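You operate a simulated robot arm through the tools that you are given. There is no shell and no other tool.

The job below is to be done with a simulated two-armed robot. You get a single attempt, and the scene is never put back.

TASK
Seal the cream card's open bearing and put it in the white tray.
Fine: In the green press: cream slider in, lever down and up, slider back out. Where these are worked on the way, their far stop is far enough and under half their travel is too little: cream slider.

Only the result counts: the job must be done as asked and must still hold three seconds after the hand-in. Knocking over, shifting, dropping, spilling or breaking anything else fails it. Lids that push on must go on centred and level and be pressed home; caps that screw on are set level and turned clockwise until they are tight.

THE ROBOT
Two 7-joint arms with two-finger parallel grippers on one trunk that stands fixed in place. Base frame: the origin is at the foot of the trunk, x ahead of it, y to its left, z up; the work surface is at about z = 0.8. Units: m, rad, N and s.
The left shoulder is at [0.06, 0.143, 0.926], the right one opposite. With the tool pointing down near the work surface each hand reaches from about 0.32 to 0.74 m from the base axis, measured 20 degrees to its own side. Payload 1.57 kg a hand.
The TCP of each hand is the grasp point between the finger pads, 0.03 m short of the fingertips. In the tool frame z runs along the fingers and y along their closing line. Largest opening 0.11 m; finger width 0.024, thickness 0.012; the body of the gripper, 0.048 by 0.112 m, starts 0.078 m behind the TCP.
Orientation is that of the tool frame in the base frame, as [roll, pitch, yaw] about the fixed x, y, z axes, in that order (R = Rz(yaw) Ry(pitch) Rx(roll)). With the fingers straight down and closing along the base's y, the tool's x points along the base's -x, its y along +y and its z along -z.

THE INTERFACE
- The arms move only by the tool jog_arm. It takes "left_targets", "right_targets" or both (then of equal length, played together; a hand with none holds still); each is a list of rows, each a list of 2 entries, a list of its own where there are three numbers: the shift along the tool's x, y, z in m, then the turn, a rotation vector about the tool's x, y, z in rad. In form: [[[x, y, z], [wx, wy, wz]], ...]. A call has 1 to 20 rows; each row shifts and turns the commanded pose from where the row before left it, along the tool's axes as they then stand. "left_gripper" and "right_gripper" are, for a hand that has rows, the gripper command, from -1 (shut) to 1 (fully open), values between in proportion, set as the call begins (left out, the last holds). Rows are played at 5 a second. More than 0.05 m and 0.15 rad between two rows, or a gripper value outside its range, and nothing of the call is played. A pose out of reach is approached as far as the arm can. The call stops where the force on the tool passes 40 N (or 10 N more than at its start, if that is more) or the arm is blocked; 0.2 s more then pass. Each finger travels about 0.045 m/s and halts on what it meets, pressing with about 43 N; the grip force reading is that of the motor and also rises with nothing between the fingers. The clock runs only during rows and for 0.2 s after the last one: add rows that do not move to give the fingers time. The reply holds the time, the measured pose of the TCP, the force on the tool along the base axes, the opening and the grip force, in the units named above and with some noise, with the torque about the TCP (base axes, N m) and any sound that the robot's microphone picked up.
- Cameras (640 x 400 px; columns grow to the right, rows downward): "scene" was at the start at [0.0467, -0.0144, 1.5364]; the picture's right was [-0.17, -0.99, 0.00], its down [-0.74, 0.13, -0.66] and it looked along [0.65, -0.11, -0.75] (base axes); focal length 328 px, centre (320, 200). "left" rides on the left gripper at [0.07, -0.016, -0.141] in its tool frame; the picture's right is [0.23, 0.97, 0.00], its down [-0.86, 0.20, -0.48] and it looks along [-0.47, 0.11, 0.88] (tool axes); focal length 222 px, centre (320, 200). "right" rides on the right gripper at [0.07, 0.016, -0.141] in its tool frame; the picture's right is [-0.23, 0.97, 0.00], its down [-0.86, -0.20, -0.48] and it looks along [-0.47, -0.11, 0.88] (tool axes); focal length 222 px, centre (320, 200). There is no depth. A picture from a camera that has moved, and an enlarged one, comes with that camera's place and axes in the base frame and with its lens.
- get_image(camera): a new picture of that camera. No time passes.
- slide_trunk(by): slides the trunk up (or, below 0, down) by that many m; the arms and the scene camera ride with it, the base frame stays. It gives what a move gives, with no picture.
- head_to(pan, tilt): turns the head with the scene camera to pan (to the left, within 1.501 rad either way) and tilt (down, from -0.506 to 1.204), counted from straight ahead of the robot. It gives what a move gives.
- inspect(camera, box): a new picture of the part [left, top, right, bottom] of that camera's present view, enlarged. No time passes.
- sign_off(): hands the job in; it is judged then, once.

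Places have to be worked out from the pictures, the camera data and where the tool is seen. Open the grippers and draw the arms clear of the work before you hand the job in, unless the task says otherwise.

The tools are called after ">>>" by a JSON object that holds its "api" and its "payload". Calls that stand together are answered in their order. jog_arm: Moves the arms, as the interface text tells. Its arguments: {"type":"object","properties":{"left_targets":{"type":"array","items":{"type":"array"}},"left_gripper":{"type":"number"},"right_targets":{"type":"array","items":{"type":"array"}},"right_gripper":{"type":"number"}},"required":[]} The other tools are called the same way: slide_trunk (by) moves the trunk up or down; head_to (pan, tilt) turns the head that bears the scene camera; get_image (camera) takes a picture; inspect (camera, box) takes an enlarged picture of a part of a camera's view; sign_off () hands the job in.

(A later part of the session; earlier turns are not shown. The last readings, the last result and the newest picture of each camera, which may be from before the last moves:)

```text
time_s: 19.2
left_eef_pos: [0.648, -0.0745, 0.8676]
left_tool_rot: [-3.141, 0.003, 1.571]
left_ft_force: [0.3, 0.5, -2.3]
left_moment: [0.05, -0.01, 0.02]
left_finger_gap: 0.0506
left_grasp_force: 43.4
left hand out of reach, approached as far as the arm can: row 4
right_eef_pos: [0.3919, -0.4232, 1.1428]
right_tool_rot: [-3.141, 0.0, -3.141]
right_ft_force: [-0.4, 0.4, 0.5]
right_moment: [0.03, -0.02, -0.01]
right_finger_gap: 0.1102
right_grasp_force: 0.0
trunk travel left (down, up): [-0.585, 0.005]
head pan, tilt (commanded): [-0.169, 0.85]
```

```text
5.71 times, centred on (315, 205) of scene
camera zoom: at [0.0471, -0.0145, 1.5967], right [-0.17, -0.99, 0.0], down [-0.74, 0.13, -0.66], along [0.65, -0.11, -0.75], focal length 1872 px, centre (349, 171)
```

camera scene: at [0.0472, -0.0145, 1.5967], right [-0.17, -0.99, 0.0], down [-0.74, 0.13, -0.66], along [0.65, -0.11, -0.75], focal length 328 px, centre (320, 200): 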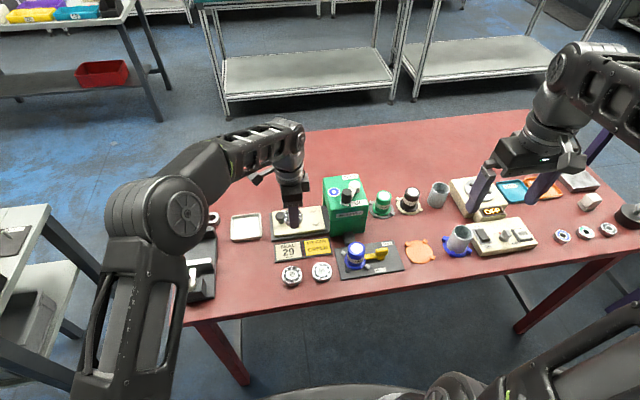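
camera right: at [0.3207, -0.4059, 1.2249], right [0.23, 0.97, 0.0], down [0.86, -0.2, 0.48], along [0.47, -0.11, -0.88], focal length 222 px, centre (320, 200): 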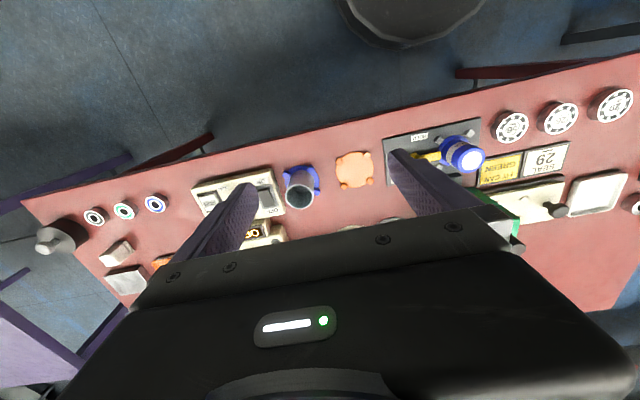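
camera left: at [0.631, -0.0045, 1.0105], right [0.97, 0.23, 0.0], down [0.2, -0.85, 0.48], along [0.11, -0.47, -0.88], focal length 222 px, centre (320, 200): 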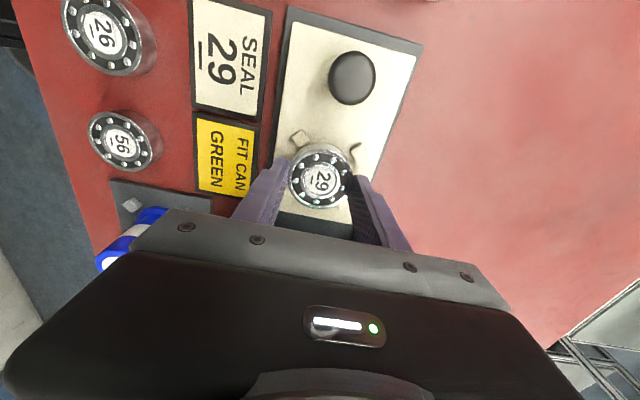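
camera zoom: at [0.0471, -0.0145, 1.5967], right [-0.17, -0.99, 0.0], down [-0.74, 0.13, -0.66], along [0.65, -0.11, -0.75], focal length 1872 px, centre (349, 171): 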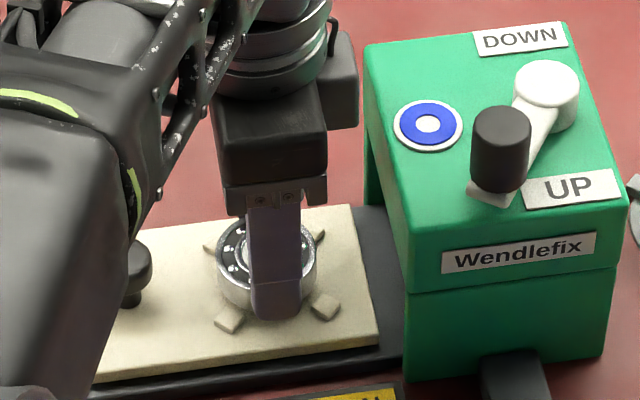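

Nearly there: (0.648, −0.0745), within ~3 mm of the nest centre. I lower a little more and try the remaining small shift where reach grows.

>>> {"api": "jog_arm", "payload": {"left_targets": [[[0, 0, 0.004], [0, 0, 0]], [[0, 0.001, 0], [0, 0, 0]], [[0, 0.001, 0], [0, 0, 0]], [[0, 0, 0], [0, 0, 0]], [[0, 0, 0], [0, 0, 0]]]}}

>>> {"api": "inspect", "payload": {"camera": "left", "box": [260, 100, 380, 230]}}

>>> {"api": "inspect", "payload": {"camera": "scene", "box": [285, 190, 345, 230]}}

```text
time_s: 20.4
left_eef_pos: [0.6481, -0.0742, 0.8644]
left_tool_rot: [3.138, 0.004, 1.573]
left_ft_force: [0.0, -0.7, -1.1]
left_moment: [0.02, 0.0, 0.01]
left_finger_gap: 0.0507
left_grasp_force: 43.0
right_eef_pos: [0.3904, -0.4224, 1.1433]
right_tool_rot: [-3.141, 0.0, 3.141]
right_ft_force: [-0.3, -0.4, 0.4]
right_moment: [-0.03, -0.01, -0.01]
right_finger_gap: 0.11
right_grasp_force: 0.0
trunk travel left (down, up): [-0.585, 0.005]
head pan, tilt (commanded): [-0.169, 0.85]
```

```text
3.08 times, centred on (320, 165) of left
camera zoom: at [0.6314, -0.004, 1.0068], right [0.97, 0.23, 0.0], down [0.2, -0.85, 0.48], along [0.11, -0.47, -0.88], focal length 684 px, centre (320, 308)
```

zoom: 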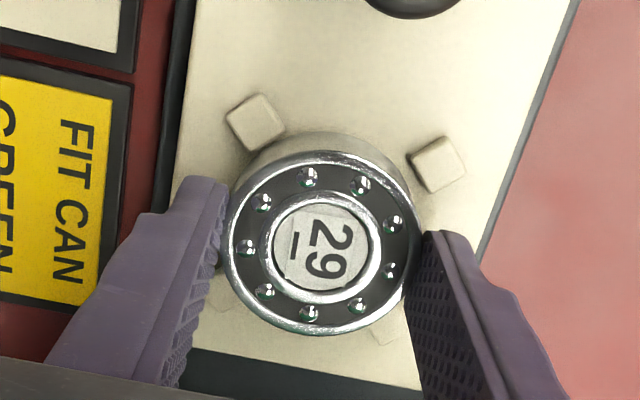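

```text
10.00 times, centred on (315, 210) of scene
camera zoom: at [0.0471, -0.0145, 1.5967], right [-0.17, -0.99, 0.0], down [-0.74, 0.13, -0.66], along [0.65, -0.11, -0.75], focal length 3276 px, centre (370, 100)
```

zoom: 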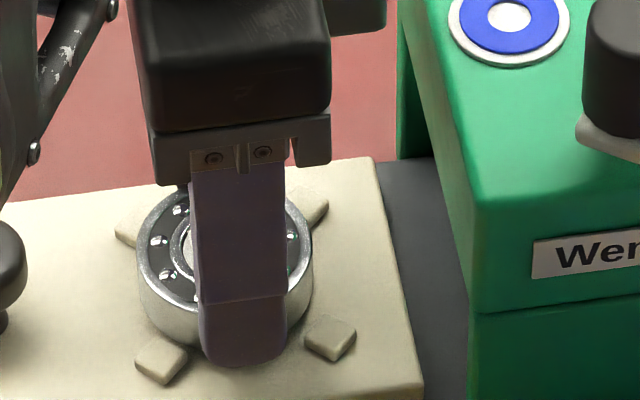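

The bearing is about 2–3 mm to the +y and −x side of the nest centre. I try a further small shift of −0.002 in y and +0.0015 in x at this height.

>>> {"api": "jog_arm", "payload": {"left_targets": [[[-0.001, 0.001, 0], [0, 0, 0]], [[-0.001, 0.0005, 0], [0, 0, 0]], [[0, 0, 0], [0, 0, 0]], [[0, 0, 0], [0, 0, 0]]]}}

>>> {"api": "inspect", "payload": {"camera": "left", "box": [260, 100, 380, 230]}}

>>> {"api": "inspect", "payload": {"camera": "scene", "box": [285, 190, 345, 230]}}

```text
time_s: 21.4
left_eef_pos: [0.6485, -0.0742, 0.8645]
left_tool_rot: [3.138, 0.003, 1.57]
left_ft_force: [0.5, -0.3, -2.0]
left_moment: [-0.05, -0.01, -0.01]
left_finger_gap: 0.0509
left_grasp_force: 43.0
left hand out of reach, approached as far as the arm can: row 2
right_eef_pos: [0.392, -0.4232, 1.1432]
right_tool_rot: [-3.141, 0.0, -3.141]
right_ft_force: [-0.2, -0.8, -0.4]
right_moment: [0.02, 0.01, -0.01]
right_finger_gap: 0.11
right_grasp_force: 0.1
trunk travel left (down, up): [-0.585, 0.005]
head pan, tilt (commanded): [-0.169, 0.85]
```

```text
3.08 times, centred on (320, 165) of left
camera zoom: at [0.6314, -0.0041, 1.0068], right [0.97, 0.23, 0.0], down [0.2, -0.85, 0.48], along [0.11, -0.47, -0.88], focal length 684 px, centre (320, 308)
```

zoom: 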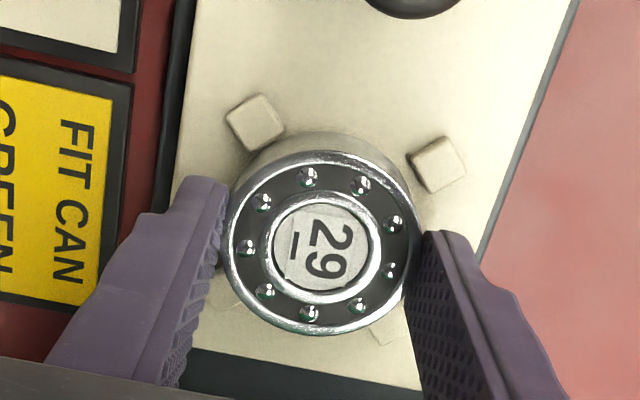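

```text
10.00 times, centred on (315, 210) of scene
camera zoom: at [0.0471, -0.0145, 1.5967], right [-0.17, -0.99, 0.0], down [-0.74, 0.13, -0.66], along [0.65, -0.11, -0.75], focal length 3276 px, centre (370, 100)
```

zoom: 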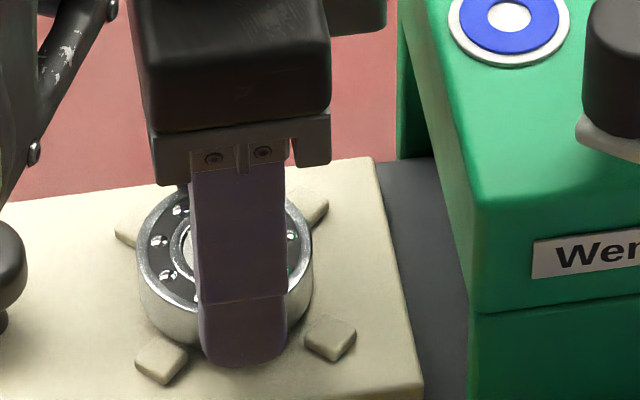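

The arm is at its reach limit with the tool exactly vertical. A tiny tilt (0.04 rad, fingertips outward) brings the wrist back and frees about 1 cm; then I shift onto the nest centre.

>>> {"api": "jog_arm", "payload": {"left_targets": [[[0, 0, 0], [-0.04, 0, 0]], [[-0.001, 0.001, 0], [0, 0, 0]], [[-0.0005, 0.001, 0], [0, 0, 0]], [[0, 0, 0], [0, 0, 0]], [[0, 0, 0], [0, 0, 0]]]}}

>>> {"api": "inspect", "payload": {"camera": "left", "box": [260, 100, 380, 230]}}

>>> {"api": "inspect", "payload": {"camera": "scene", "box": [285, 190, 345, 230]}}

```text
time_s: 22.6
left_eef_pos: [0.6501, -0.0742, 0.8664]
left_tool_rot: [3.101, 0.002, 1.571]
left_ft_force: [0.2, -0.8, -2.0]
left_moment: [0.01, 0.03, 0.02]
left_finger_gap: 0.0506
left_grasp_force: 43.1
right_eef_pos: [0.3919, -0.4226, 1.1437]
right_tool_rot: [-3.141, 0.003, 3.14]
right_ft_force: [-0.6, -0.7, -0.3]
right_moment: [0.01, -0.01, 0.01]
right_finger_gap: 0.1102
right_grasp_force: 0.1
trunk travel left (down, up): [-0.585, 0.005]
head pan, tilt (commanded): [-0.169, 0.85]
```

```text
3.08 times, centred on (320, 165) of left
camera zoom: at [0.6283, -0.0056, 1.0068], right [0.97, 0.23, 0.04], down [0.18, -0.85, 0.49], along [0.14, -0.47, -0.87], focal length 684 px, centre (320, 308)
```

zoom: 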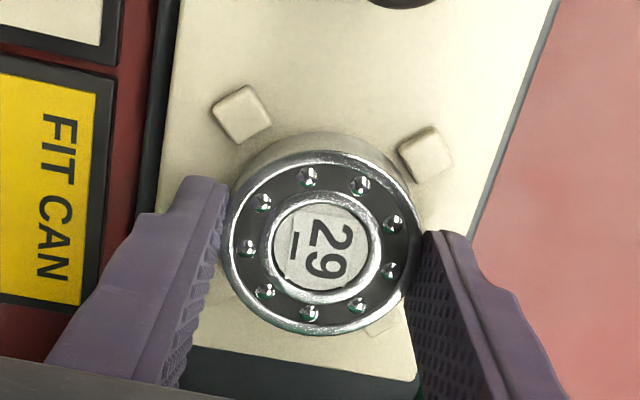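

```text
10.00 times, centred on (315, 210) of scene
camera zoom: at [0.047, -0.0145, 1.5967], right [-0.17, -0.99, 0.0], down [-0.74, 0.13, -0.66], along [0.65, -0.11, -0.75], focal length 3276 px, centre (370, 100)
```

zoom: 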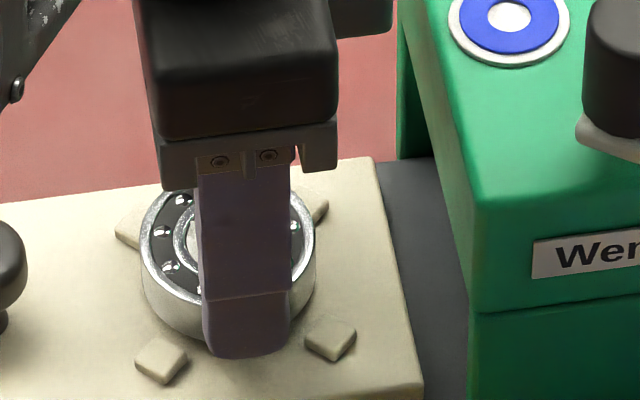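

Now x is on (0.650); the bearing is still ~2.5 mm toward +y of the nest centre (0.6506, −0.0762). I shift −0.0025 in y and lower gently to contact.

>>> {"api": "jog_arm", "payload": {"left_targets": [[[-0.0025, 0.0005, 0], [0, 0, 0]], [[0, 0, 0], [0, 0, 0]], [[0, 0, 0], [0, 0, 0]]]}}

>>> {"api": "inspect", "payload": {"camera": "left", "box": [260, 100, 380, 230]}}

>>> {"api": "inspect", "payload": {"camera": "scene", "box": [285, 190, 345, 230]}}

```text
time_s: 23.4
left_eef_pos: [0.6503, -0.0776, 0.8653]
left_tool_rot: [3.1, 0.002, 1.57]
left_ft_force: [0.6, 0.4, -1.0]
left_moment: [0.03, 0.01, 0.02]
left_finger_gap: 0.0505
left_grasp_force: 43.0
right_eef_pos: [0.3904, -0.4234, 1.1436]
right_tool_rot: [-3.141, 0.001, -3.14]
right_ft_force: [-0.7, -0.7, -0.7]
right_moment: [0.02, 0.01, 0.02]
right_finger_gap: 0.1101
right_grasp_force: 0.0
trunk travel left (down, up): [-0.585, 0.005]
head pan, tilt (commanded): [-0.169, 0.85]
```

```text
3.08 times, centred on (320, 165) of left
camera zoom: at [0.629, -0.008, 1.0064], right [0.97, 0.23, 0.04], down [0.18, -0.85, 0.49], along [0.14, -0.47, -0.87], focal length 684 px, centre (320, 308)
```

zoom: 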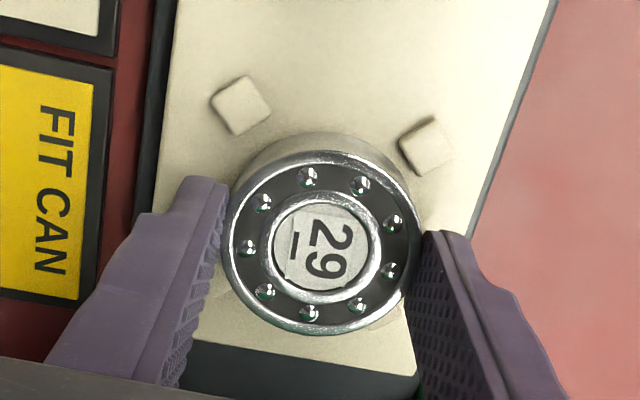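

```text
10.00 times, centred on (315, 210) of scene
camera zoom: at [0.0471, -0.0146, 1.5967], right [-0.17, -0.99, 0.0], down [-0.74, 0.13, -0.66], along [0.65, -0.11, -0.75], focal length 3276 px, centre (370, 100)
```

zoom: 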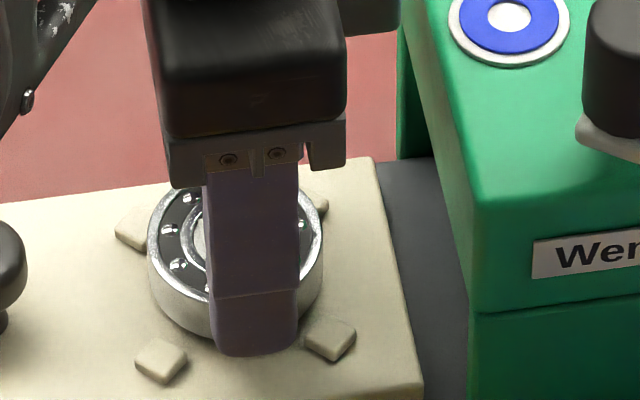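

Centering now agrees from both cameras. I lower in small steps until contact with the slider is felt.

>>> {"api": "jog_arm", "payload": {"left_targets": [[[0, 0, 0.003], [0, 0, 0]], [[0, 0, 0.003], [0, 0, 0]], [[0, 0, 0], [0, 0, 0]]]}}

>>> {"api": "inspect", "payload": {"camera": "left", "box": [260, 100, 380, 230]}}

>>> {"api": "inspect", "payload": {"camera": "scene", "box": [285, 190, 345, 230]}}

```text
time_s: 24.2
left_eef_pos: [0.6503, -0.079, 0.8593]
left_tool_rot: [3.1, 0.002, 1.57]
left_ft_force: [1.0, -0.1, 9.4]
left_moment: [0.02, 0.23, -0.03]
left_finger_gap: 0.0507
left_grasp_force: 42.7
right_eef_pos: [0.3895, -0.4229, 1.1427]
right_tool_rot: [3.141, 0.0, -3.141]
right_ft_force: [1.2, 0.0, 0.2]
right_moment: [0.0, -0.02, 0.0]
right_finger_gap: 0.1101
right_grasp_force: 0.1
trunk travel left (down, up): [-0.585, 0.005]
head pan, tilt (commanded): [-0.169, 0.85]
```

```text
3.08 times, centred on (320, 165) of left
camera zoom: at [0.6295, -0.0083, 1.0018], right [0.97, 0.23, 0.04], down [0.18, -0.85, 0.49], along [0.15, -0.47, -0.87], focal length 684 px, centre (320, 308)
```

zoom: 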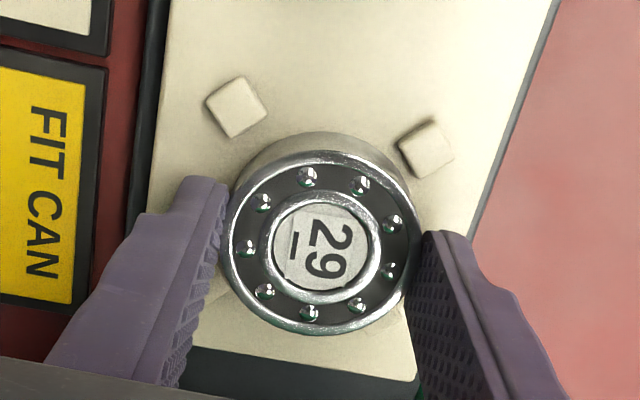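

```text
10.00 times, centred on (315, 210) of scene
camera zoom: at [0.0461, -0.0144, 1.5969], right [-0.17, -0.99, 0.0], down [-0.74, 0.13, -0.66], along [0.65, -0.11, -0.75], focal length 3276 px, centre (370, 100)
```

zoom: 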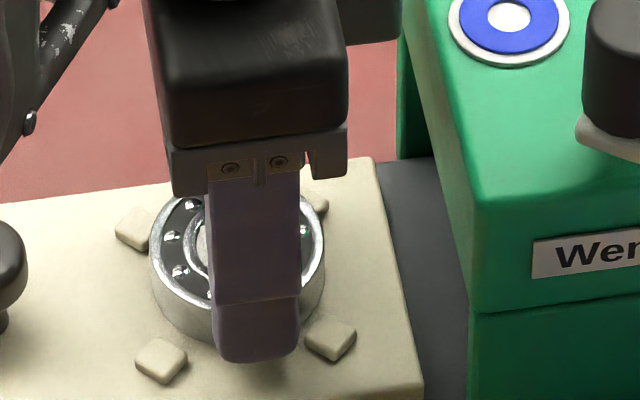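

Contact is felt (9 N) with the moment matching the bearing's front edge on the slider plate. I release the bearing by opening slightly and check before withdrawing.

>>> {"api": "jog_arm", "payload": {"left_targets": [[[0, 0, 0], [0, 0, 0]], [[0, 0, 0], [0, 0, 0]], [[0, 0, 0], [0, 0, 0]], [[0, 0, 0], [0, 0, 0]]], "left_gripper": 0.3}}

>>> {"api": "inspect", "payload": {"camera": "left", "box": [260, 100, 380, 230]}}

>>> {"api": "inspect", "payload": {"camera": "scene", "box": [285, 190, 345, 230]}}

```text
time_s: 25.2
left_eef_pos: [0.6504, -0.0765, 0.8591]
left_tool_rot: [3.101, 0.004, 1.571]
left_ft_force: [0.8, -0.3, 0.1]
left_moment: [0.03, 0.03, -0.02]
left_finger_gap: 0.0715
left_grasp_force: 0.0
right_eef_pos: [0.3915, -0.4224, 1.143]
right_tool_rot: [3.14, 0.0, -3.141]
right_ft_force: [-0.3, 0.3, -0.1]
right_moment: [0.0, 0.0, -0.02]
right_finger_gap: 0.1101
right_grasp_force: 0.1
trunk travel left (down, up): [-0.585, 0.005]
head pan, tilt (commanded): [-0.169, 0.85]
```

```text
3.08 times, centred on (320, 165) of left
camera zoom: at [0.6297, -0.0083, 1.0002], right [0.97, 0.23, 0.04], down [0.18, -0.85, 0.49], along [0.14, -0.47, -0.87], focal length 684 px, centre (320, 308)
```

zoom: 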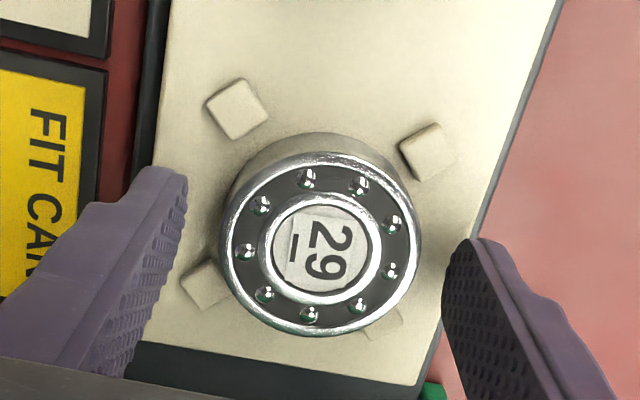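

```text
10.00 times, centred on (315, 210) of scene
camera zoom: at [0.047, -0.0145, 1.5967], right [-0.17, -0.99, 0.0], down [-0.74, 0.13, -0.66], along [0.65, -0.11, -0.75], focal length 3276 px, centre (370, 100)
```

zoom: 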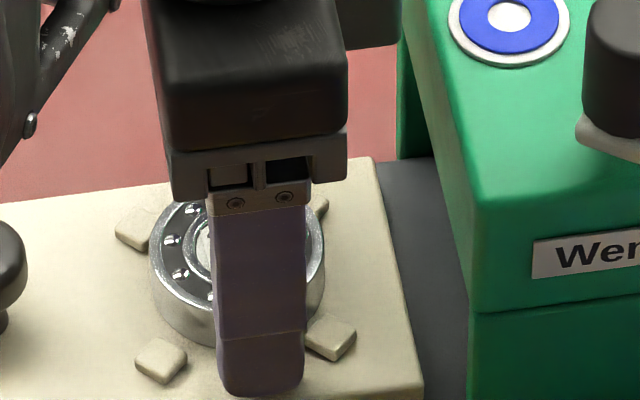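

The bearing sits inside the four pins. I lift the fingers clear vertically, then draw the left hand back toward the robot and up.

>>> {"api": "jog_arm", "payload": {"left_targets": [[[0, 0, -0.012], [0, 0, 0]], [[0, 0, -0.012], [0, 0, 0]], [[0, 0, -0.015], [0, 0, 0]], [[0, -0.02, -0.02], [0, 0, 0]], [[0, 0, 0], [0, 0, 0]]]}}

>>> {"api": "get_image", "payload": {"camera": "left"}}

>>> {"api": "inspect", "payload": {"camera": "scene", "box": [270, 170, 360, 240]}}

```text
time_s: 26.4
left_eef_pos: [0.6288, -0.0761, 0.9151]
left_tool_rot: [3.103, 0.001, 1.571]
left_ft_force: [-0.9, -0.7, 0.3]
left_moment: [0.02, 0.01, 0.0]
left_finger_gap: 0.0718
left_grasp_force: 0.0
right_eef_pos: [0.391, -0.423, 1.1423]
right_tool_rot: [-3.141, -0.001, 3.14]
right_ft_force: [0.2, -0.4, 0.1]
right_moment: [0.02, 0.0, -0.02]
right_finger_gap: 0.1099
right_grasp_force: 0.1
trunk travel left (down, up): [-0.585, 0.005]
head pan, tilt (commanded): [-0.169, 0.85]
```

```text
taken
camera left: at [0.607, -0.0082, 1.0572], right [0.97, 0.23, 0.04], down [0.18, -0.85, 0.49], along [0.14, -0.47, -0.87], focal length 222 px, centre (320, 200)
```

left: 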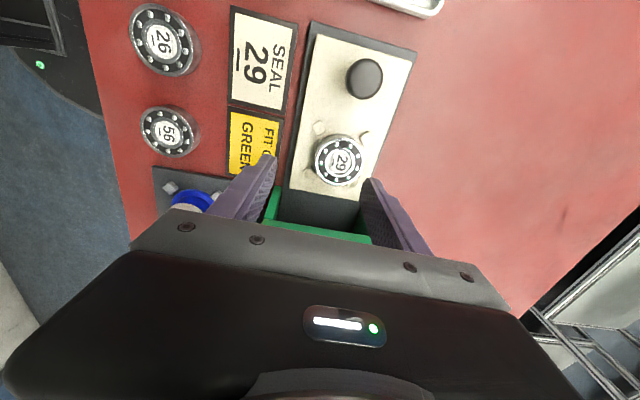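

```text
5.71 times, centred on (315, 205) of scene
camera zoom: at [0.0477, -0.0147, 1.5966], right [-0.17, -0.99, 0.0], down [-0.74, 0.13, -0.66], along [0.65, -0.11, -0.75], focal length 1872 px, centre (349, 171)
```

zoom: 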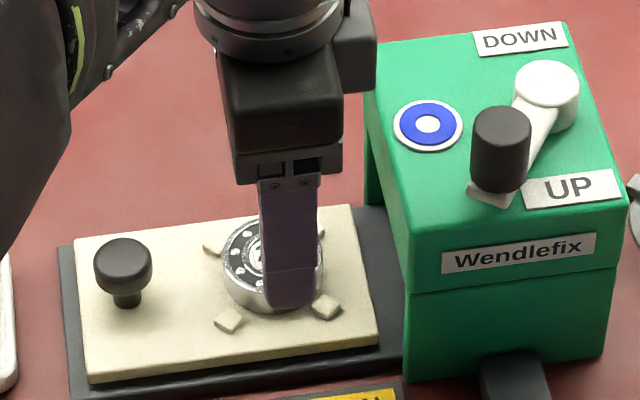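

The bearing stays in place. I withdraw the left hand back-left and up, straightening the tilt, to make room for the right hand, which reaches the slider and lever better.

>>> {"api": "jog_arm", "payload": {"left_targets": [[[0, -0.03, -0.03], [0.04, 0, 0]], [[0.032, -0.0285, -0.0165], [0, 0, 0]], [[0.032, -0.0285, -0.0165], [0, 0, 0]], [[0.032, -0.0285, -0.0165], [0, 0, 0]], [[0.032, -0.0285, -0.0165], [0, 0, 0]], [[0.032, -0.0285, -0.0165], [0, 0, 0]], [[0.032, -0.0285, -0.0165], [0, 0, 0]], [[0.04, 0, 0], [0, 0, 0]], [[0.04, 0, 0], [0, 0, 0]], [[0, 0, 0], [0, 0, 0]]]}}

>>> {"api": "get_image", "payload": {"camera": "scene"}}

>>> {"api": "inspect", "payload": {"camera": "scene", "box": [260, 165, 380, 245]}}

```text
time_s: 28.6
left_eef_pos: [0.4292, 0.1955, 1.0439]
left_tool_rot: [3.141, 0.0, 1.573]
left_ft_force: [0.7, -0.5, 0.5]
left_moment: [0.02, 0.0, 0.04]
left_finger_gap: 0.0716
left_grasp_force: 0.0
right_eef_pos: [0.3924, -0.4241, 1.1429]
right_tool_rot: [-3.141, -0.001, 3.141]
right_ft_force: [-0.1, -0.1, 0.1]
right_moment: [-0.03, 0.03, -0.01]
right_finger_gap: 0.1103
right_grasp_force: 0.0
trunk travel left (down, up): [-0.585, 0.005]
head pan, tilt (commanded): [-0.169, 0.85]
```

```text
taken
camera scene: at [0.0473, -0.015, 1.5967], right [-0.17, -0.99, 0.0], down [-0.74, 0.13, -0.66], along [0.65, -0.11, -0.75], focal length 328 px, centre (320, 200)
```

scene: 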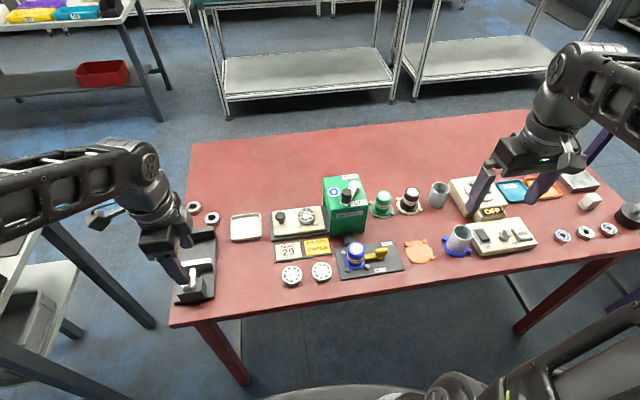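

```text
5.00 times, centred on (320, 205) of scene
camera zoom: at [0.0473, -0.015, 1.5967], right [-0.17, -0.99, 0.0], down [-0.74, 0.13, -0.66], along [0.65, -0.11, -0.75], focal length 1638 px, centre (320, 175)
```

zoom: 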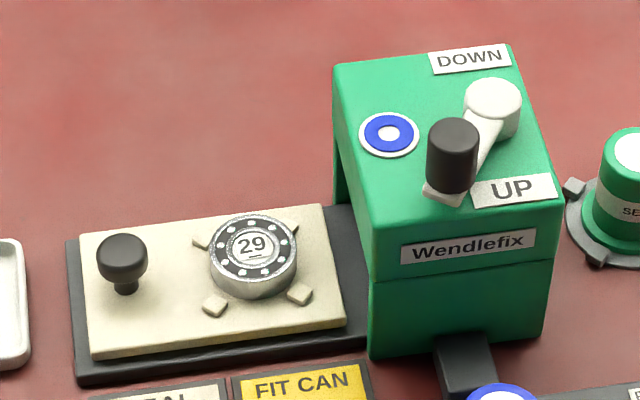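

Bearing 29 sits flat in the nest. I rotate the right hand 90° (same orientation as the left had) while shifting the left hand further aside.

>>> {"api": "jog_arm", "payload": {"right_targets": [[[0, 0, 0], [0, 0, 0.15]], [[0, 0, 0], [0, 0, 0.15]], [[0, 0, 0], [0, 0, 0.15]], [[0, 0, 0], [0, 0, 0.15]], [[0, 0, 0], [0, 0, 0.15]], [[0, 0, 0], [0, 0, 0.15]], [[0, 0, 0], [0, 0, 0.15]], [[0, 0, 0], [0, 0, 0.15]], [[0, 0, 0], [0, 0, 0.15]], [[0, 0, 0], [0, 0, 0.15]], [[0, 0, 0], [0, 0, 0.0708]]], "left_targets": [[[0.04, 0, 0], [0, 0, 0]], [[0.04, 0, 0], [0, 0, 0]], [[0, 0, 0], [0, 0, 0]], [[0, 0, 0], [0, 0, 0]], [[0, 0, 0], [0, 0, 0]], [[0, 0, 0], [0, 0, 0]], [[0, 0, 0], [0, 0, 0]], [[0, 0, 0], [0, 0, 0]], [[0, 0, 0], [0, 0, 0]], [[0, 0, 0], [0, 0, 0]], [[0, 0, 0], [0, 0, 0]]]}}

```text
time_s: 31.0
left_eef_pos: [0.426, 0.2735, 1.0449]
left_tool_rot: [-3.141, 0.002, 1.57]
left_ft_force: [0.3, 0.1, 0.9]
left_moment: [0.0, 0.02, 0.04]
left_finger_gap: 0.0714
left_grasp_force: 0.1
right_eef_pos: [0.391, -0.4238, 1.1434]
right_tool_rot: [3.141, 0.0, 1.567]
right_ft_force: [0.5, 0.5, -0.5]
right_moment: [0.03, 0.02, -0.02]
right_finger_gap: 0.1097
right_grasp_force: 0.1
trunk travel left (down, up): [-0.585, 0.005]
head pan, tilt (commanded): [-0.169, 0.85]
```

Right hand is turned (tool x toward +y). I carry it to about (0.45, 0.0, 1.05), well above everything.

>>> {"api": "jog_arm", "payload": {"right_targets": [[[0.0424, 0.0059, 0.0093], [0, 0, 0]], [[0.0424, 0.0059, 0.0093], [0, 0, 0]], [[0.0424, 0.0059, 0.0093], [0, 0, 0]], [[0.0424, 0.0059, 0.0093], [0, 0, 0]], [[0.0424, 0.0059, 0.0093], [0, 0, 0]], [[0.0424, 0.0059, 0.0093], [0, 0, 0]], [[0.0424, 0.0059, 0.0093], [0, 0, 0]], [[0.0424, 0.0059, 0.0093], [0, 0, 0]], [[0.0424, 0.0059, 0.0093], [0, 0, 0]], [[0.0424, 0.0059, 0.0093], [0, 0, 0]], [[0, 0, 0], [0, 0, 0]]], "right_gripper": 0}}

>>> {"api": "get_image", "payload": {"camera": "right"}}

>>> {"api": "get_image", "payload": {"camera": "scene"}}

```text
time_s: 33.4
left_eef_pos: [0.4243, 0.2735, 1.045]
left_tool_rot: [3.14, 0.0, 1.572]
left_ft_force: [0.7, 0.2, -0.4]
left_moment: [0.01, 0.03, 0.02]
left_finger_gap: 0.0715
left_grasp_force: 0.1
right_eef_pos: [0.4502, 0.0013, 1.0508]
right_tool_rot: [-3.14, 0.0, 1.569]
right_ft_force: [0.0, 0.3, 0.0]
right_moment: [0.01, -0.01, 0.01]
right_finger_gap: 0.0548
right_grasp_force: 0.1
trunk travel left (down, up): [-0.585, 0.005]
head pan, tilt (commanded): [-0.169, 0.85]
```

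```text
taken
camera right: at [0.4664, 0.0701, 1.1922], right [0.97, -0.23, 0.0], down [-0.2, -0.86, 0.48], along [-0.11, -0.47, -0.88], focal length 222 px, centre (320, 200)
```

right: 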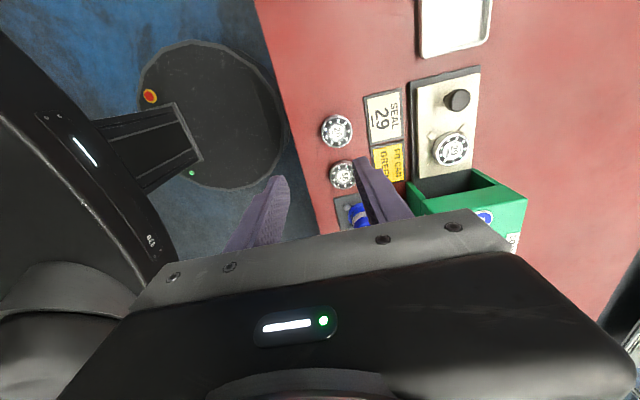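

```text
taken
camera scene: at [0.0466, -0.0152, 1.5967], right [-0.17, -0.99, 0.0], down [-0.74, 0.13, -0.66], along [0.65, -0.11, -0.75], focal length 328 px, centre (320, 200)
```

scene: 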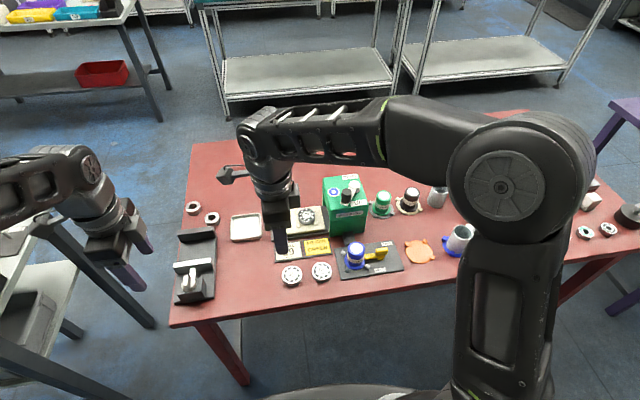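

The knob again reads ≈(0.65, 0.001). I lower and extend the right hand to above the slider knob with a 0.055 opening.

>>> {"api": "jog_arm", "payload": {"right_targets": [[[0, 0.03, 0.03], [0, 0, 0]], [[0, 0.034, 0.03], [0, 0, 0]], [[0, 0.034, 0.03], [0, 0, 0]], [[0, 0.034, 0.02], [0, 0, 0]], [[0, 0.034, 0.015], [0, 0, 0]], [[0, 0.034, 0.005], [0, 0, 0]], [[0, 0, 0], [0, 0, 0]], [[0, 0, 0], [0, 0, 0]]]}}

>>> {"api": "get_image", "payload": {"camera": "right"}}

>>> {"api": "inspect", "payload": {"camera": "scene", "box": [220, 140, 380, 250]}}

```text
time_s: 35.2
left_eef_pos: [0.4254, 0.2739, 1.0446]
left_tool_rot: [3.141, 0.001, 1.569]
left_ft_force: [0.1, 0.1, -0.7]
left_moment: [-0.01, 0.0, 0.0]
left_finger_gap: 0.0716
left_grasp_force: 0.1
right_eef_pos: [0.6489, -0.0008, 0.9208]
right_tool_rot: [-3.139, -0.001, 1.573]
right_ft_force: [-0.6, -0.3, 0.2]
right_moment: [-0.02, 0.01, -0.01]
right_finger_gap: 0.0546
right_grasp_force: 0.0
trunk travel left (down, up): [-0.585, 0.005]
head pan, tilt (commanded): [-0.169, 0.85]
```

```text
taken
camera right: at [0.6647, 0.0693, 1.0627], right [0.97, -0.23, 0.0], down [-0.2, -0.85, 0.48], along [-0.11, -0.47, -0.88], focal length 222 px, centre (320, 200)
```

right: 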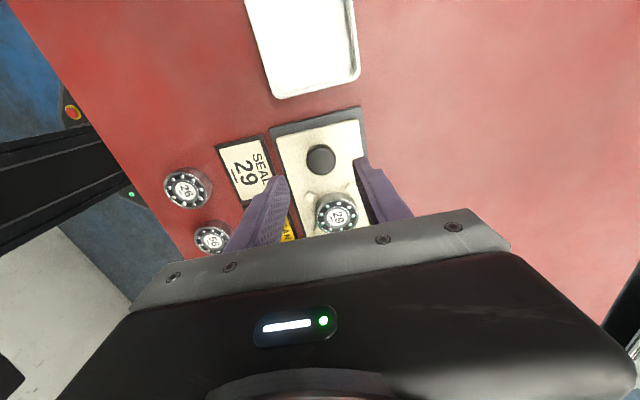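

```text
3.64 times, centred on (300, 195) of scene
camera zoom: at [0.0474, -0.0143, 1.5967], right [-0.17, -0.99, 0.0], down [-0.74, 0.13, -0.66], along [0.65, -0.11, -0.75], focal length 1191 px, centre (393, 218)
```

zoom: 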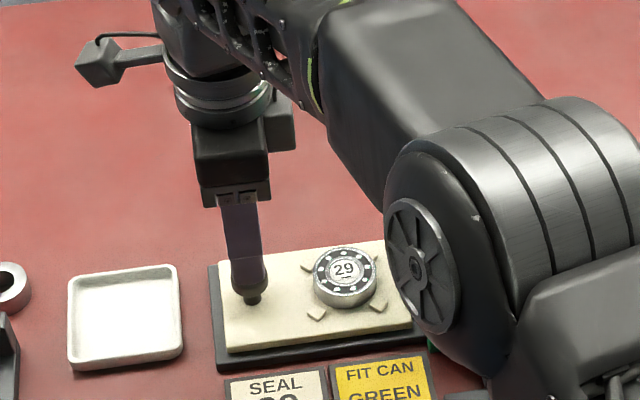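

Knob is centred in view at ≈(0.650, 0.0015). I fine-adjust and lower over the knob to z≈0.858 (tips just above the slider plate).

>>> {"api": "jog_arm", "payload": {"right_targets": [[[0.002, 0.001, 0.025], [0, 0, 0]], [[0, 0, 0.02], [0, 0, 0]], [[0, 0, 0.012], [0, 0, 0]], [[0, 0, 0.004], [0, 0, 0]], [[0, 0, 0], [0, 0, 0]], [[0, 0, 0], [0, 0, 0]]]}}

>>> {"api": "get_image", "payload": {"camera": "right"}}

>>> {"api": "get_image", "payload": {"camera": "scene"}}

>>> {"api": "inspect", "payload": {"camera": "scene", "box": [270, 180, 350, 240]}}

```text
time_s: 36.6
left_eef_pos: [0.426, 0.2727, 1.0456]
left_tool_rot: [-3.141, 0.002, 1.572]
left_ft_force: [-0.2, 0.3, -0.1]
left_moment: [0.01, 0.02, 0.0]
left_finger_gap: 0.0715
left_grasp_force: 0.0
right_eef_pos: [0.6494, 0.0031, 0.8577]
right_tool_rot: [3.141, 0.001, 1.571]
right_ft_force: [-1.1, 0.2, 0.5]
right_moment: [-0.03, -0.02, -0.01]
right_finger_gap: 0.0549
right_grasp_force: 0.0
trunk travel left (down, up): [-0.585, 0.005]
head pan, tilt (commanded): [-0.169, 0.85]
```

```text
taken
camera right: at [0.6654, 0.0727, 1.0008], right [0.97, -0.23, 0.0], down [-0.2, -0.85, 0.48], along [-0.11, -0.47, -0.88], focal length 222 px, centre (320, 200)
```

right: 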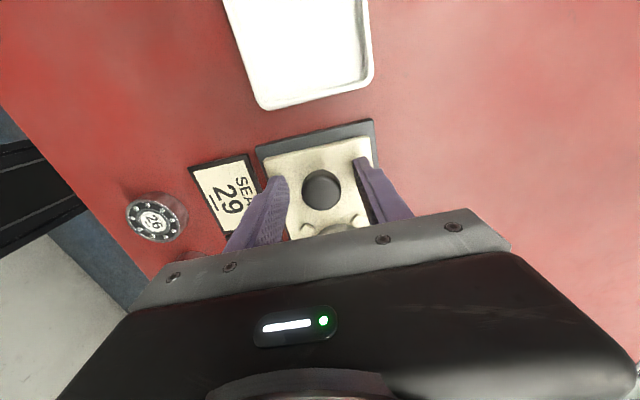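

```text
taken
camera scene: at [0.0469, -0.0143, 1.5967], right [-0.17, -0.99, 0.0], down [-0.74, 0.13, -0.66], along [0.65, -0.11, -0.75], focal length 328 px, centre (320, 200)
```

scene: 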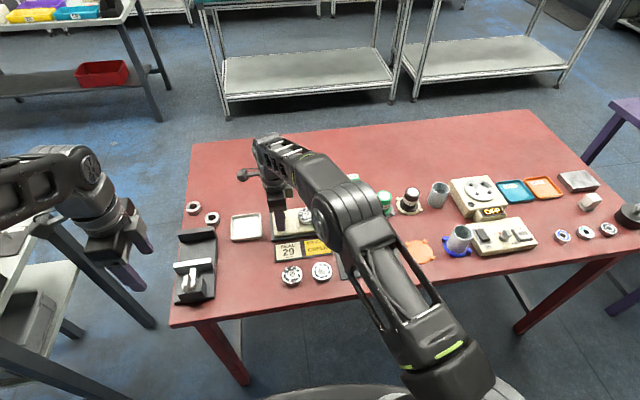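

```text
6.67 times, centred on (310, 210) of scene
camera zoom: at [0.0469, -0.0143, 1.5967], right [-0.17, -0.99, 0.0], down [-0.74, 0.13, -0.66], along [0.65, -0.11, -0.75], focal length 2184 px, centre (387, 133)
```

zoom: 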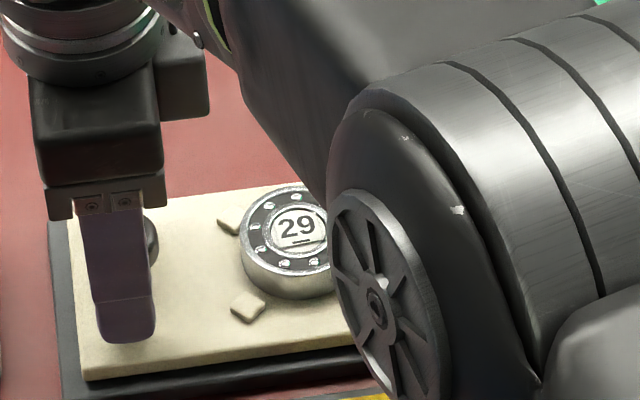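

The fingers straddle the knob. I nudge −0.0015 in y and close on it.

>>> {"api": "jog_arm", "payload": {"right_targets": [[[-0.0015, 0.0005, 0], [0, 0, 0]], [[0, 0, 0], [0, 0, 0]], [[0, 0, 0], [0, 0, 0]], [[0, 0, 0], [0, 0, 0]], [[0, 0, 0], [0, 0, 0]]], "right_gripper": -1}}

>>> {"api": "get_image", "payload": {"camera": "right"}}

```text
time_s: 37.8
left_eef_pos: [0.4247, 0.2739, 1.0456]
left_tool_rot: [-3.14, 0.002, 1.571]
left_ft_force: [0.3, -0.6, 0.5]
left_moment: [-0.01, -0.01, -0.02]
left_finger_gap: 0.0715
left_grasp_force: 0.0
right_eef_pos: [0.6512, 0.0025, 0.8581]
right_tool_rot: [-3.141, -0.001, 1.572]
right_ft_force: [-3.7, 0.2, -0.2]
right_moment: [0.05, 0.09, 0.03]
right_finger_gap: 0.0295
right_grasp_force: 38.8
trunk travel left (down, up): [-0.585, 0.005]
head pan, tilt (commanded): [-0.169, 0.85]
```

```text
taken
camera right: at [0.6659, 0.0716, 1.0006], right [0.97, -0.23, 0.0], down [-0.2, -0.85, 0.48], along [-0.11, -0.47, -0.88], focal length 222 px, centre (320, 200)
```

right: 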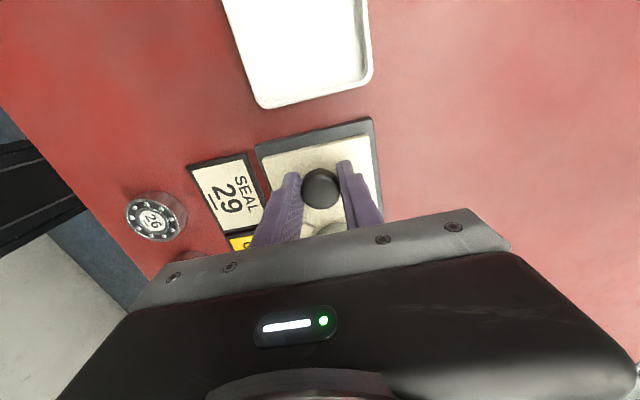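

Knob gripped (gap 0.0295). I slide it toward the press in 1.5 cm steps, watching the force.

>>> {"api": "jog_arm", "payload": {"right_targets": [[[-0.01, 0, 0], [0, 0, 0]], [[-0.015, 0, 0], [0, 0, 0]], [[-0.015, 0, 0], [0, 0, 0]], [[-0.015, 0, 0], [0, 0, 0]], [[0, 0, 0], [0, 0, 0]]]}}

>>> {"api": "get_image", "payload": {"camera": "scene"}}

>>> {"api": "inspect", "payload": {"camera": "scene", "box": [260, 165, 380, 245]}}

>>> {"api": "get_image", "payload": {"camera": "left"}}

```text
time_s: 39.0
left_eef_pos: [0.4241, 0.2748, 1.0451]
left_tool_rot: [3.14, 0.001, 1.571]
left_ft_force: [-0.3, -0.8, 0.0]
left_moment: [0.03, 0.01, -0.04]
left_finger_gap: 0.0712
left_grasp_force: 0.1
right_eef_pos: [0.6499, -0.054, 0.8595]
right_tool_rot: [-3.14, -0.001, 1.571]
right_ft_force: [-6.3, 0.2, 2.1]
right_moment: [0.24, 0.15, -0.01]
right_finger_gap: 0.0294
right_grasp_force: 39.3
trunk travel left (down, up): [-0.585, 0.005]
head pan, tilt (commanded): [-0.169, 0.85]
```

```text
taken
camera scene: at [0.046, -0.0144, 1.5967], right [-0.17, -0.99, 0.0], down [-0.74, 0.13, -0.66], along [0.65, -0.11, -0.75], focal length 328 px, centre (320, 200)
```

scene: 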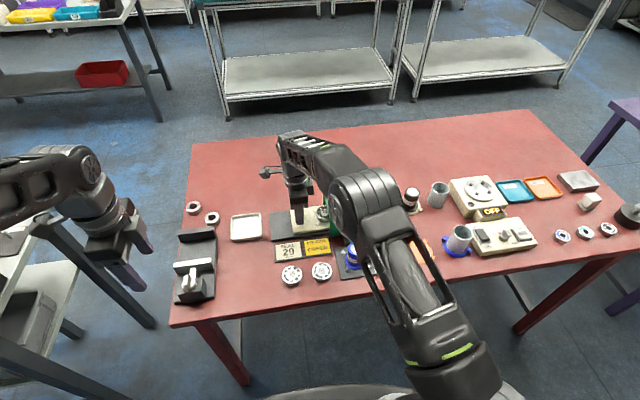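

```text
5.00 times, centred on (320, 205) of scene
camera zoom: at [0.046, -0.0144, 1.5967], right [-0.17, -0.99, 0.0], down [-0.74, 0.13, -0.66], along [0.65, -0.11, -0.75], focal length 1638 px, centre (320, 175)
```

zoom: 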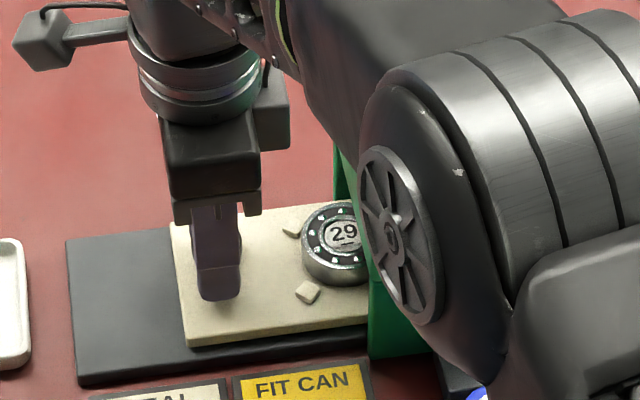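

```text
taken
camera left: at [0.409, 0.3432, 1.1877], right [0.97, 0.23, 0.0], down [0.2, -0.85, 0.48], along [0.11, -0.47, -0.88], focal length 222 px, centre (320, 200)
```

left: 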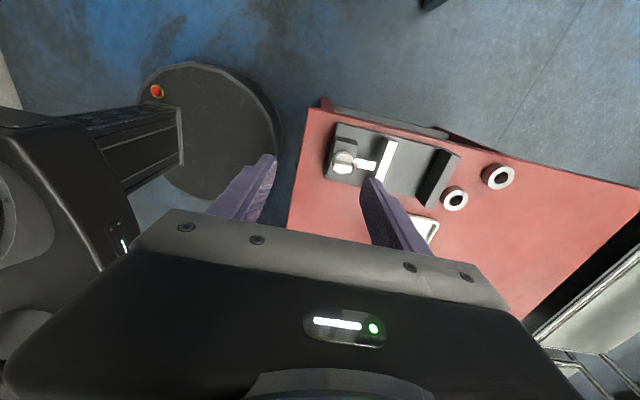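

The slider follows smoothly; bearing is entering the press. I continue inward with a tiny −x relief until the far stop is felt.

>>> {"api": "jog_arm", "payload": {"right_targets": [[[-0.012, -0.001, 0], [0, 0, 0]], [[-0.012, 0, 0], [0, 0, 0]], [[-0.012, 0, 0], [0, 0, 0]], [[-0.012, 0, 0], [0, 0, 0]], [[0, 0, 0], [0, 0, 0]]]}}

>>> {"api": "inspect", "payload": {"camera": "scene", "box": [260, 165, 380, 245]}}

>>> {"api": "get_image", "payload": {"camera": "right"}}

```text
time_s: 40.2
left_eef_pos: [0.4255, 0.2739, 1.0454]
left_tool_rot: [3.141, 0.002, 1.571]
left_ft_force: [-0.1, 0.1, -0.1]
left_moment: [-0.01, 0.01, 0.0]
left_finger_gap: 0.0714
left_grasp_force: 0.1
right_eef_pos: [0.6497, -0.0981, 0.8589]
right_tool_rot: [3.142, -0.002, 1.574]
right_ft_force: [0.0, 8.7, -6.4]
right_moment: [0.49, -0.11, 0.01]
right_finger_gap: 0.0293
right_grasp_force: 39.4
trunk travel left (down, up): [-0.585, 0.005]
head pan, tilt (commanded): [-0.169, 0.85]
```

```text
5.00 times, centred on (320, 205) of scene
camera zoom: at [0.0475, -0.0134, 1.5966], right [-0.17, -0.99, 0.0], down [-0.74, 0.13, -0.66], along [0.65, -0.11, -0.75], focal length 1638 px, centre (320, 175)
```

zoom: 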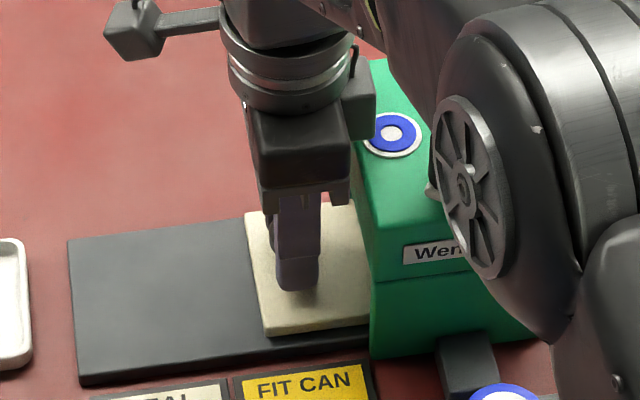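

```text
taken
camera right: at [0.6657, -0.0288, 1.0008], right [0.97, -0.23, 0.0], down [-0.2, -0.86, 0.48], along [-0.11, -0.46, -0.88], focal length 222 px, centre (320, 200)
```

right: 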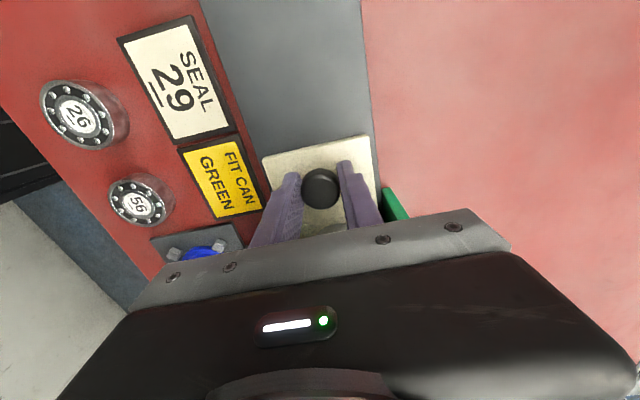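

Resistance appears at y≈−0.098 (travel ≈0.10). I push a few more millimetres gently to confirm that it is the stop.

>>> {"api": "jog_arm", "payload": {"right_targets": [[[-0.003, 0, 0], [0, 0, 0]], [[-0.002, 0, 0], [0, 0, 0]], [[0, 0, 0], [0, 0, 0]]]}}

>>> {"api": "inspect", "payload": {"camera": "scene", "box": [260, 165, 380, 245]}}

```text
time_s: 41.0
left_eef_pos: [0.4257, 0.2759, 1.0436]
left_tool_rot: [-3.14, 0.003, 1.571]
left_ft_force: [-1.0, 0.3, 0.7]
left_moment: [-0.02, -0.03, 0.0]
left_finger_gap: 0.0714
left_grasp_force: 0.1
right_eef_pos: [0.65, -0.1002, 0.8594]
right_tool_rot: [-3.14, -0.004, 1.573]
right_ft_force: [2.0, 31.5, -8.9]
right_moment: [-0.06, -0.09, 0.08]
right_finger_gap: 0.0297
right_grasp_force: 39.4
trunk travel left (down, up): [-0.585, 0.005]
head pan, tilt (commanded): [-0.169, 0.85]
```

```text
5.00 times, centred on (320, 205) of scene
camera zoom: at [0.0484, -0.01, 1.5966], right [-0.17, -0.99, 0.0], down [-0.74, 0.12, -0.66], along [0.65, -0.11, -0.75], focal length 1638 px, centre (320, 175)
```

zoom: 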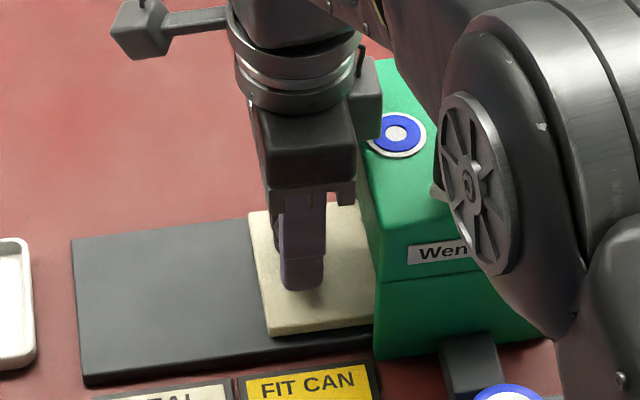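

31 N: that's the hard far stop. I relieve the push, then open the fingers and lift the right hand clear of the knob.

>>> {"api": "jog_arm", "payload": {"right_targets": [[[0.005, 0, 0], [0, 0, 0]], [[0, 0, 0], [0, 0, 0]]]}}

>>> {"api": "jog_arm", "payload": {"right_targets": [[[0, 0, 0], [0, 0, 0]], [[0, 0, 0], [0, 0, 0]], [[0, 0, 0], [0, 0, 0]]], "right_gripper": 0}}

>>> {"api": "inspect", "payload": {"camera": "scene", "box": [260, 165, 380, 245]}}

```text
time_s: 41.6
left_eef_pos: [0.4267, 0.2745, 1.0447]
left_tool_rot: [-3.14, 0.004, 1.572]
left_ft_force: [0.1, -0.7, 0.5]
left_moment: [-0.02, -0.02, -0.01]
left_finger_gap: 0.0714
left_grasp_force: 0.1
right_eef_pos: [0.6497, -0.098, 0.8592]
right_tool_rot: [-3.14, -0.002, 1.571]
right_ft_force: [3.3, 19.6, -4.7]
right_moment: [1.06, 0.03, -0.14]
right_finger_gap: 0.029
right_grasp_force: 39.1
trunk travel left (down, up): [-0.585, 0.005]
head pan, tilt (commanded): [-0.169, 0.85]
```

```text
time_s: 42.4
left_eef_pos: [0.4262, 0.2735, 1.0457]
left_tool_rot: [3.14, 0.001, 1.571]
left_ft_force: [0.1, -0.5, 0.5]
left_moment: [-0.02, 0.04, 0.01]
left_finger_gap: 0.0717
left_grasp_force: 0.1
right_eef_pos: [0.6503, -0.1016, 0.8586]
right_tool_rot: [-3.14, 0.003, 1.57]
right_ft_force: [0.4, 0.3, -0.4]
right_moment: [-0.01, 0.0, 0.01]
right_finger_gap: 0.0551
right_grasp_force: 0.0
trunk travel left (down, up): [-0.585, 0.005]
head pan, tilt (commanded): [-0.169, 0.85]
```

```text
5.00 times, centred on (320, 205) of scene
camera zoom: at [0.047, -0.0143, 1.5967], right [-0.17, -0.99, 0.0], down [-0.74, 0.13, -0.66], along [0.65, -0.11, -0.75], focal length 1638 px, centre (320, 175)
```

zoom: 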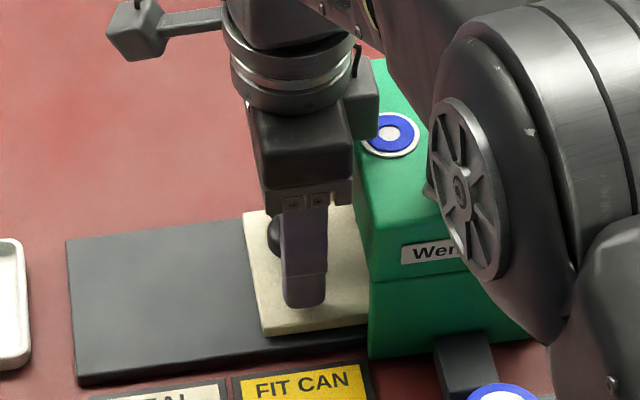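

Released. I raise the right hand clear, then back it off toward the robot to view the press and plan the lever stroke.

>>> {"api": "jog_arm", "payload": {"right_targets": [[[0, 0, -0.02], [0, 0, 0]], [[0, 0, -0.03], [0, 0, 0]], [[0, -0.01, -0.04], [0, 0, 0]], [[0, -0.03, -0.035], [0, 0, 0]], [[0, -0.04, -0.02], [0, 0, 0]], [[0, -0.045, -0.01], [0, 0, 0]], [[0, -0.045, 0], [0, 0, 0]], [[0, 0, 0], [0, 0, 0]]]}}

>>> {"api": "get_image", "payload": {"camera": "scene"}}

>>> {"api": "get_image", "payload": {"camera": "right"}}

```text
time_s: 44.2
left_eef_pos: [0.4256, 0.2735, 1.0452]
left_tool_rot: [-3.14, 0.002, 1.572]
left_ft_force: [-0.9, -0.1, -0.9]
left_moment: [0.0, 0.01, 0.02]
left_finger_gap: 0.0715
left_grasp_force: 0.1
right_eef_pos: [0.4822, -0.0999, 1.0126]
right_tool_rot: [3.141, 0.0, 1.57]
right_ft_force: [0.7, 0.6, -0.2]
right_moment: [-0.01, 0.04, -0.01]
right_finger_gap: 0.0552
right_grasp_force: 0.1
trunk travel left (down, up): [-0.585, 0.005]
head pan, tilt (commanded): [-0.169, 0.85]
```

```text
taken
camera scene: at [0.0477, -0.0141, 1.5966], right [-0.17, -0.99, 0.0], down [-0.74, 0.13, -0.66], along [0.65, -0.11, -0.75], focal length 328 px, centre (320, 200)
```

scene: 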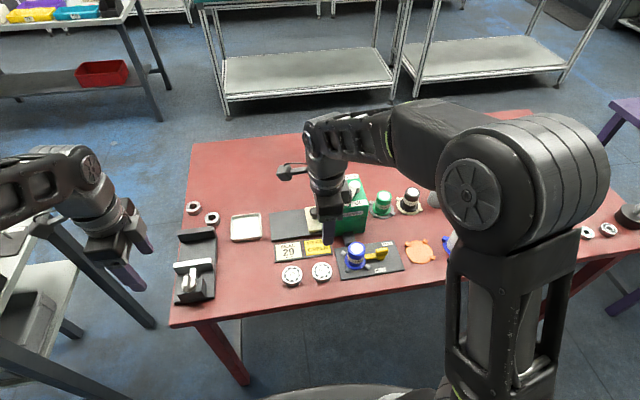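

```text
taken
camera right: at [0.4974, -0.0295, 1.1538], right [0.97, -0.23, 0.0], down [-0.2, -0.85, 0.48], along [-0.11, -0.47, -0.88], focal length 222 px, centre (320, 200)
```

right: 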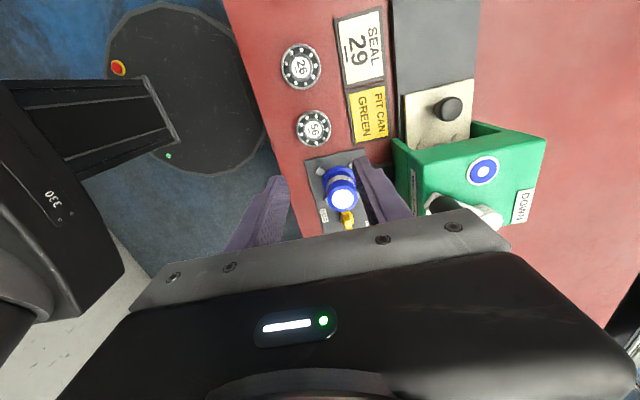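

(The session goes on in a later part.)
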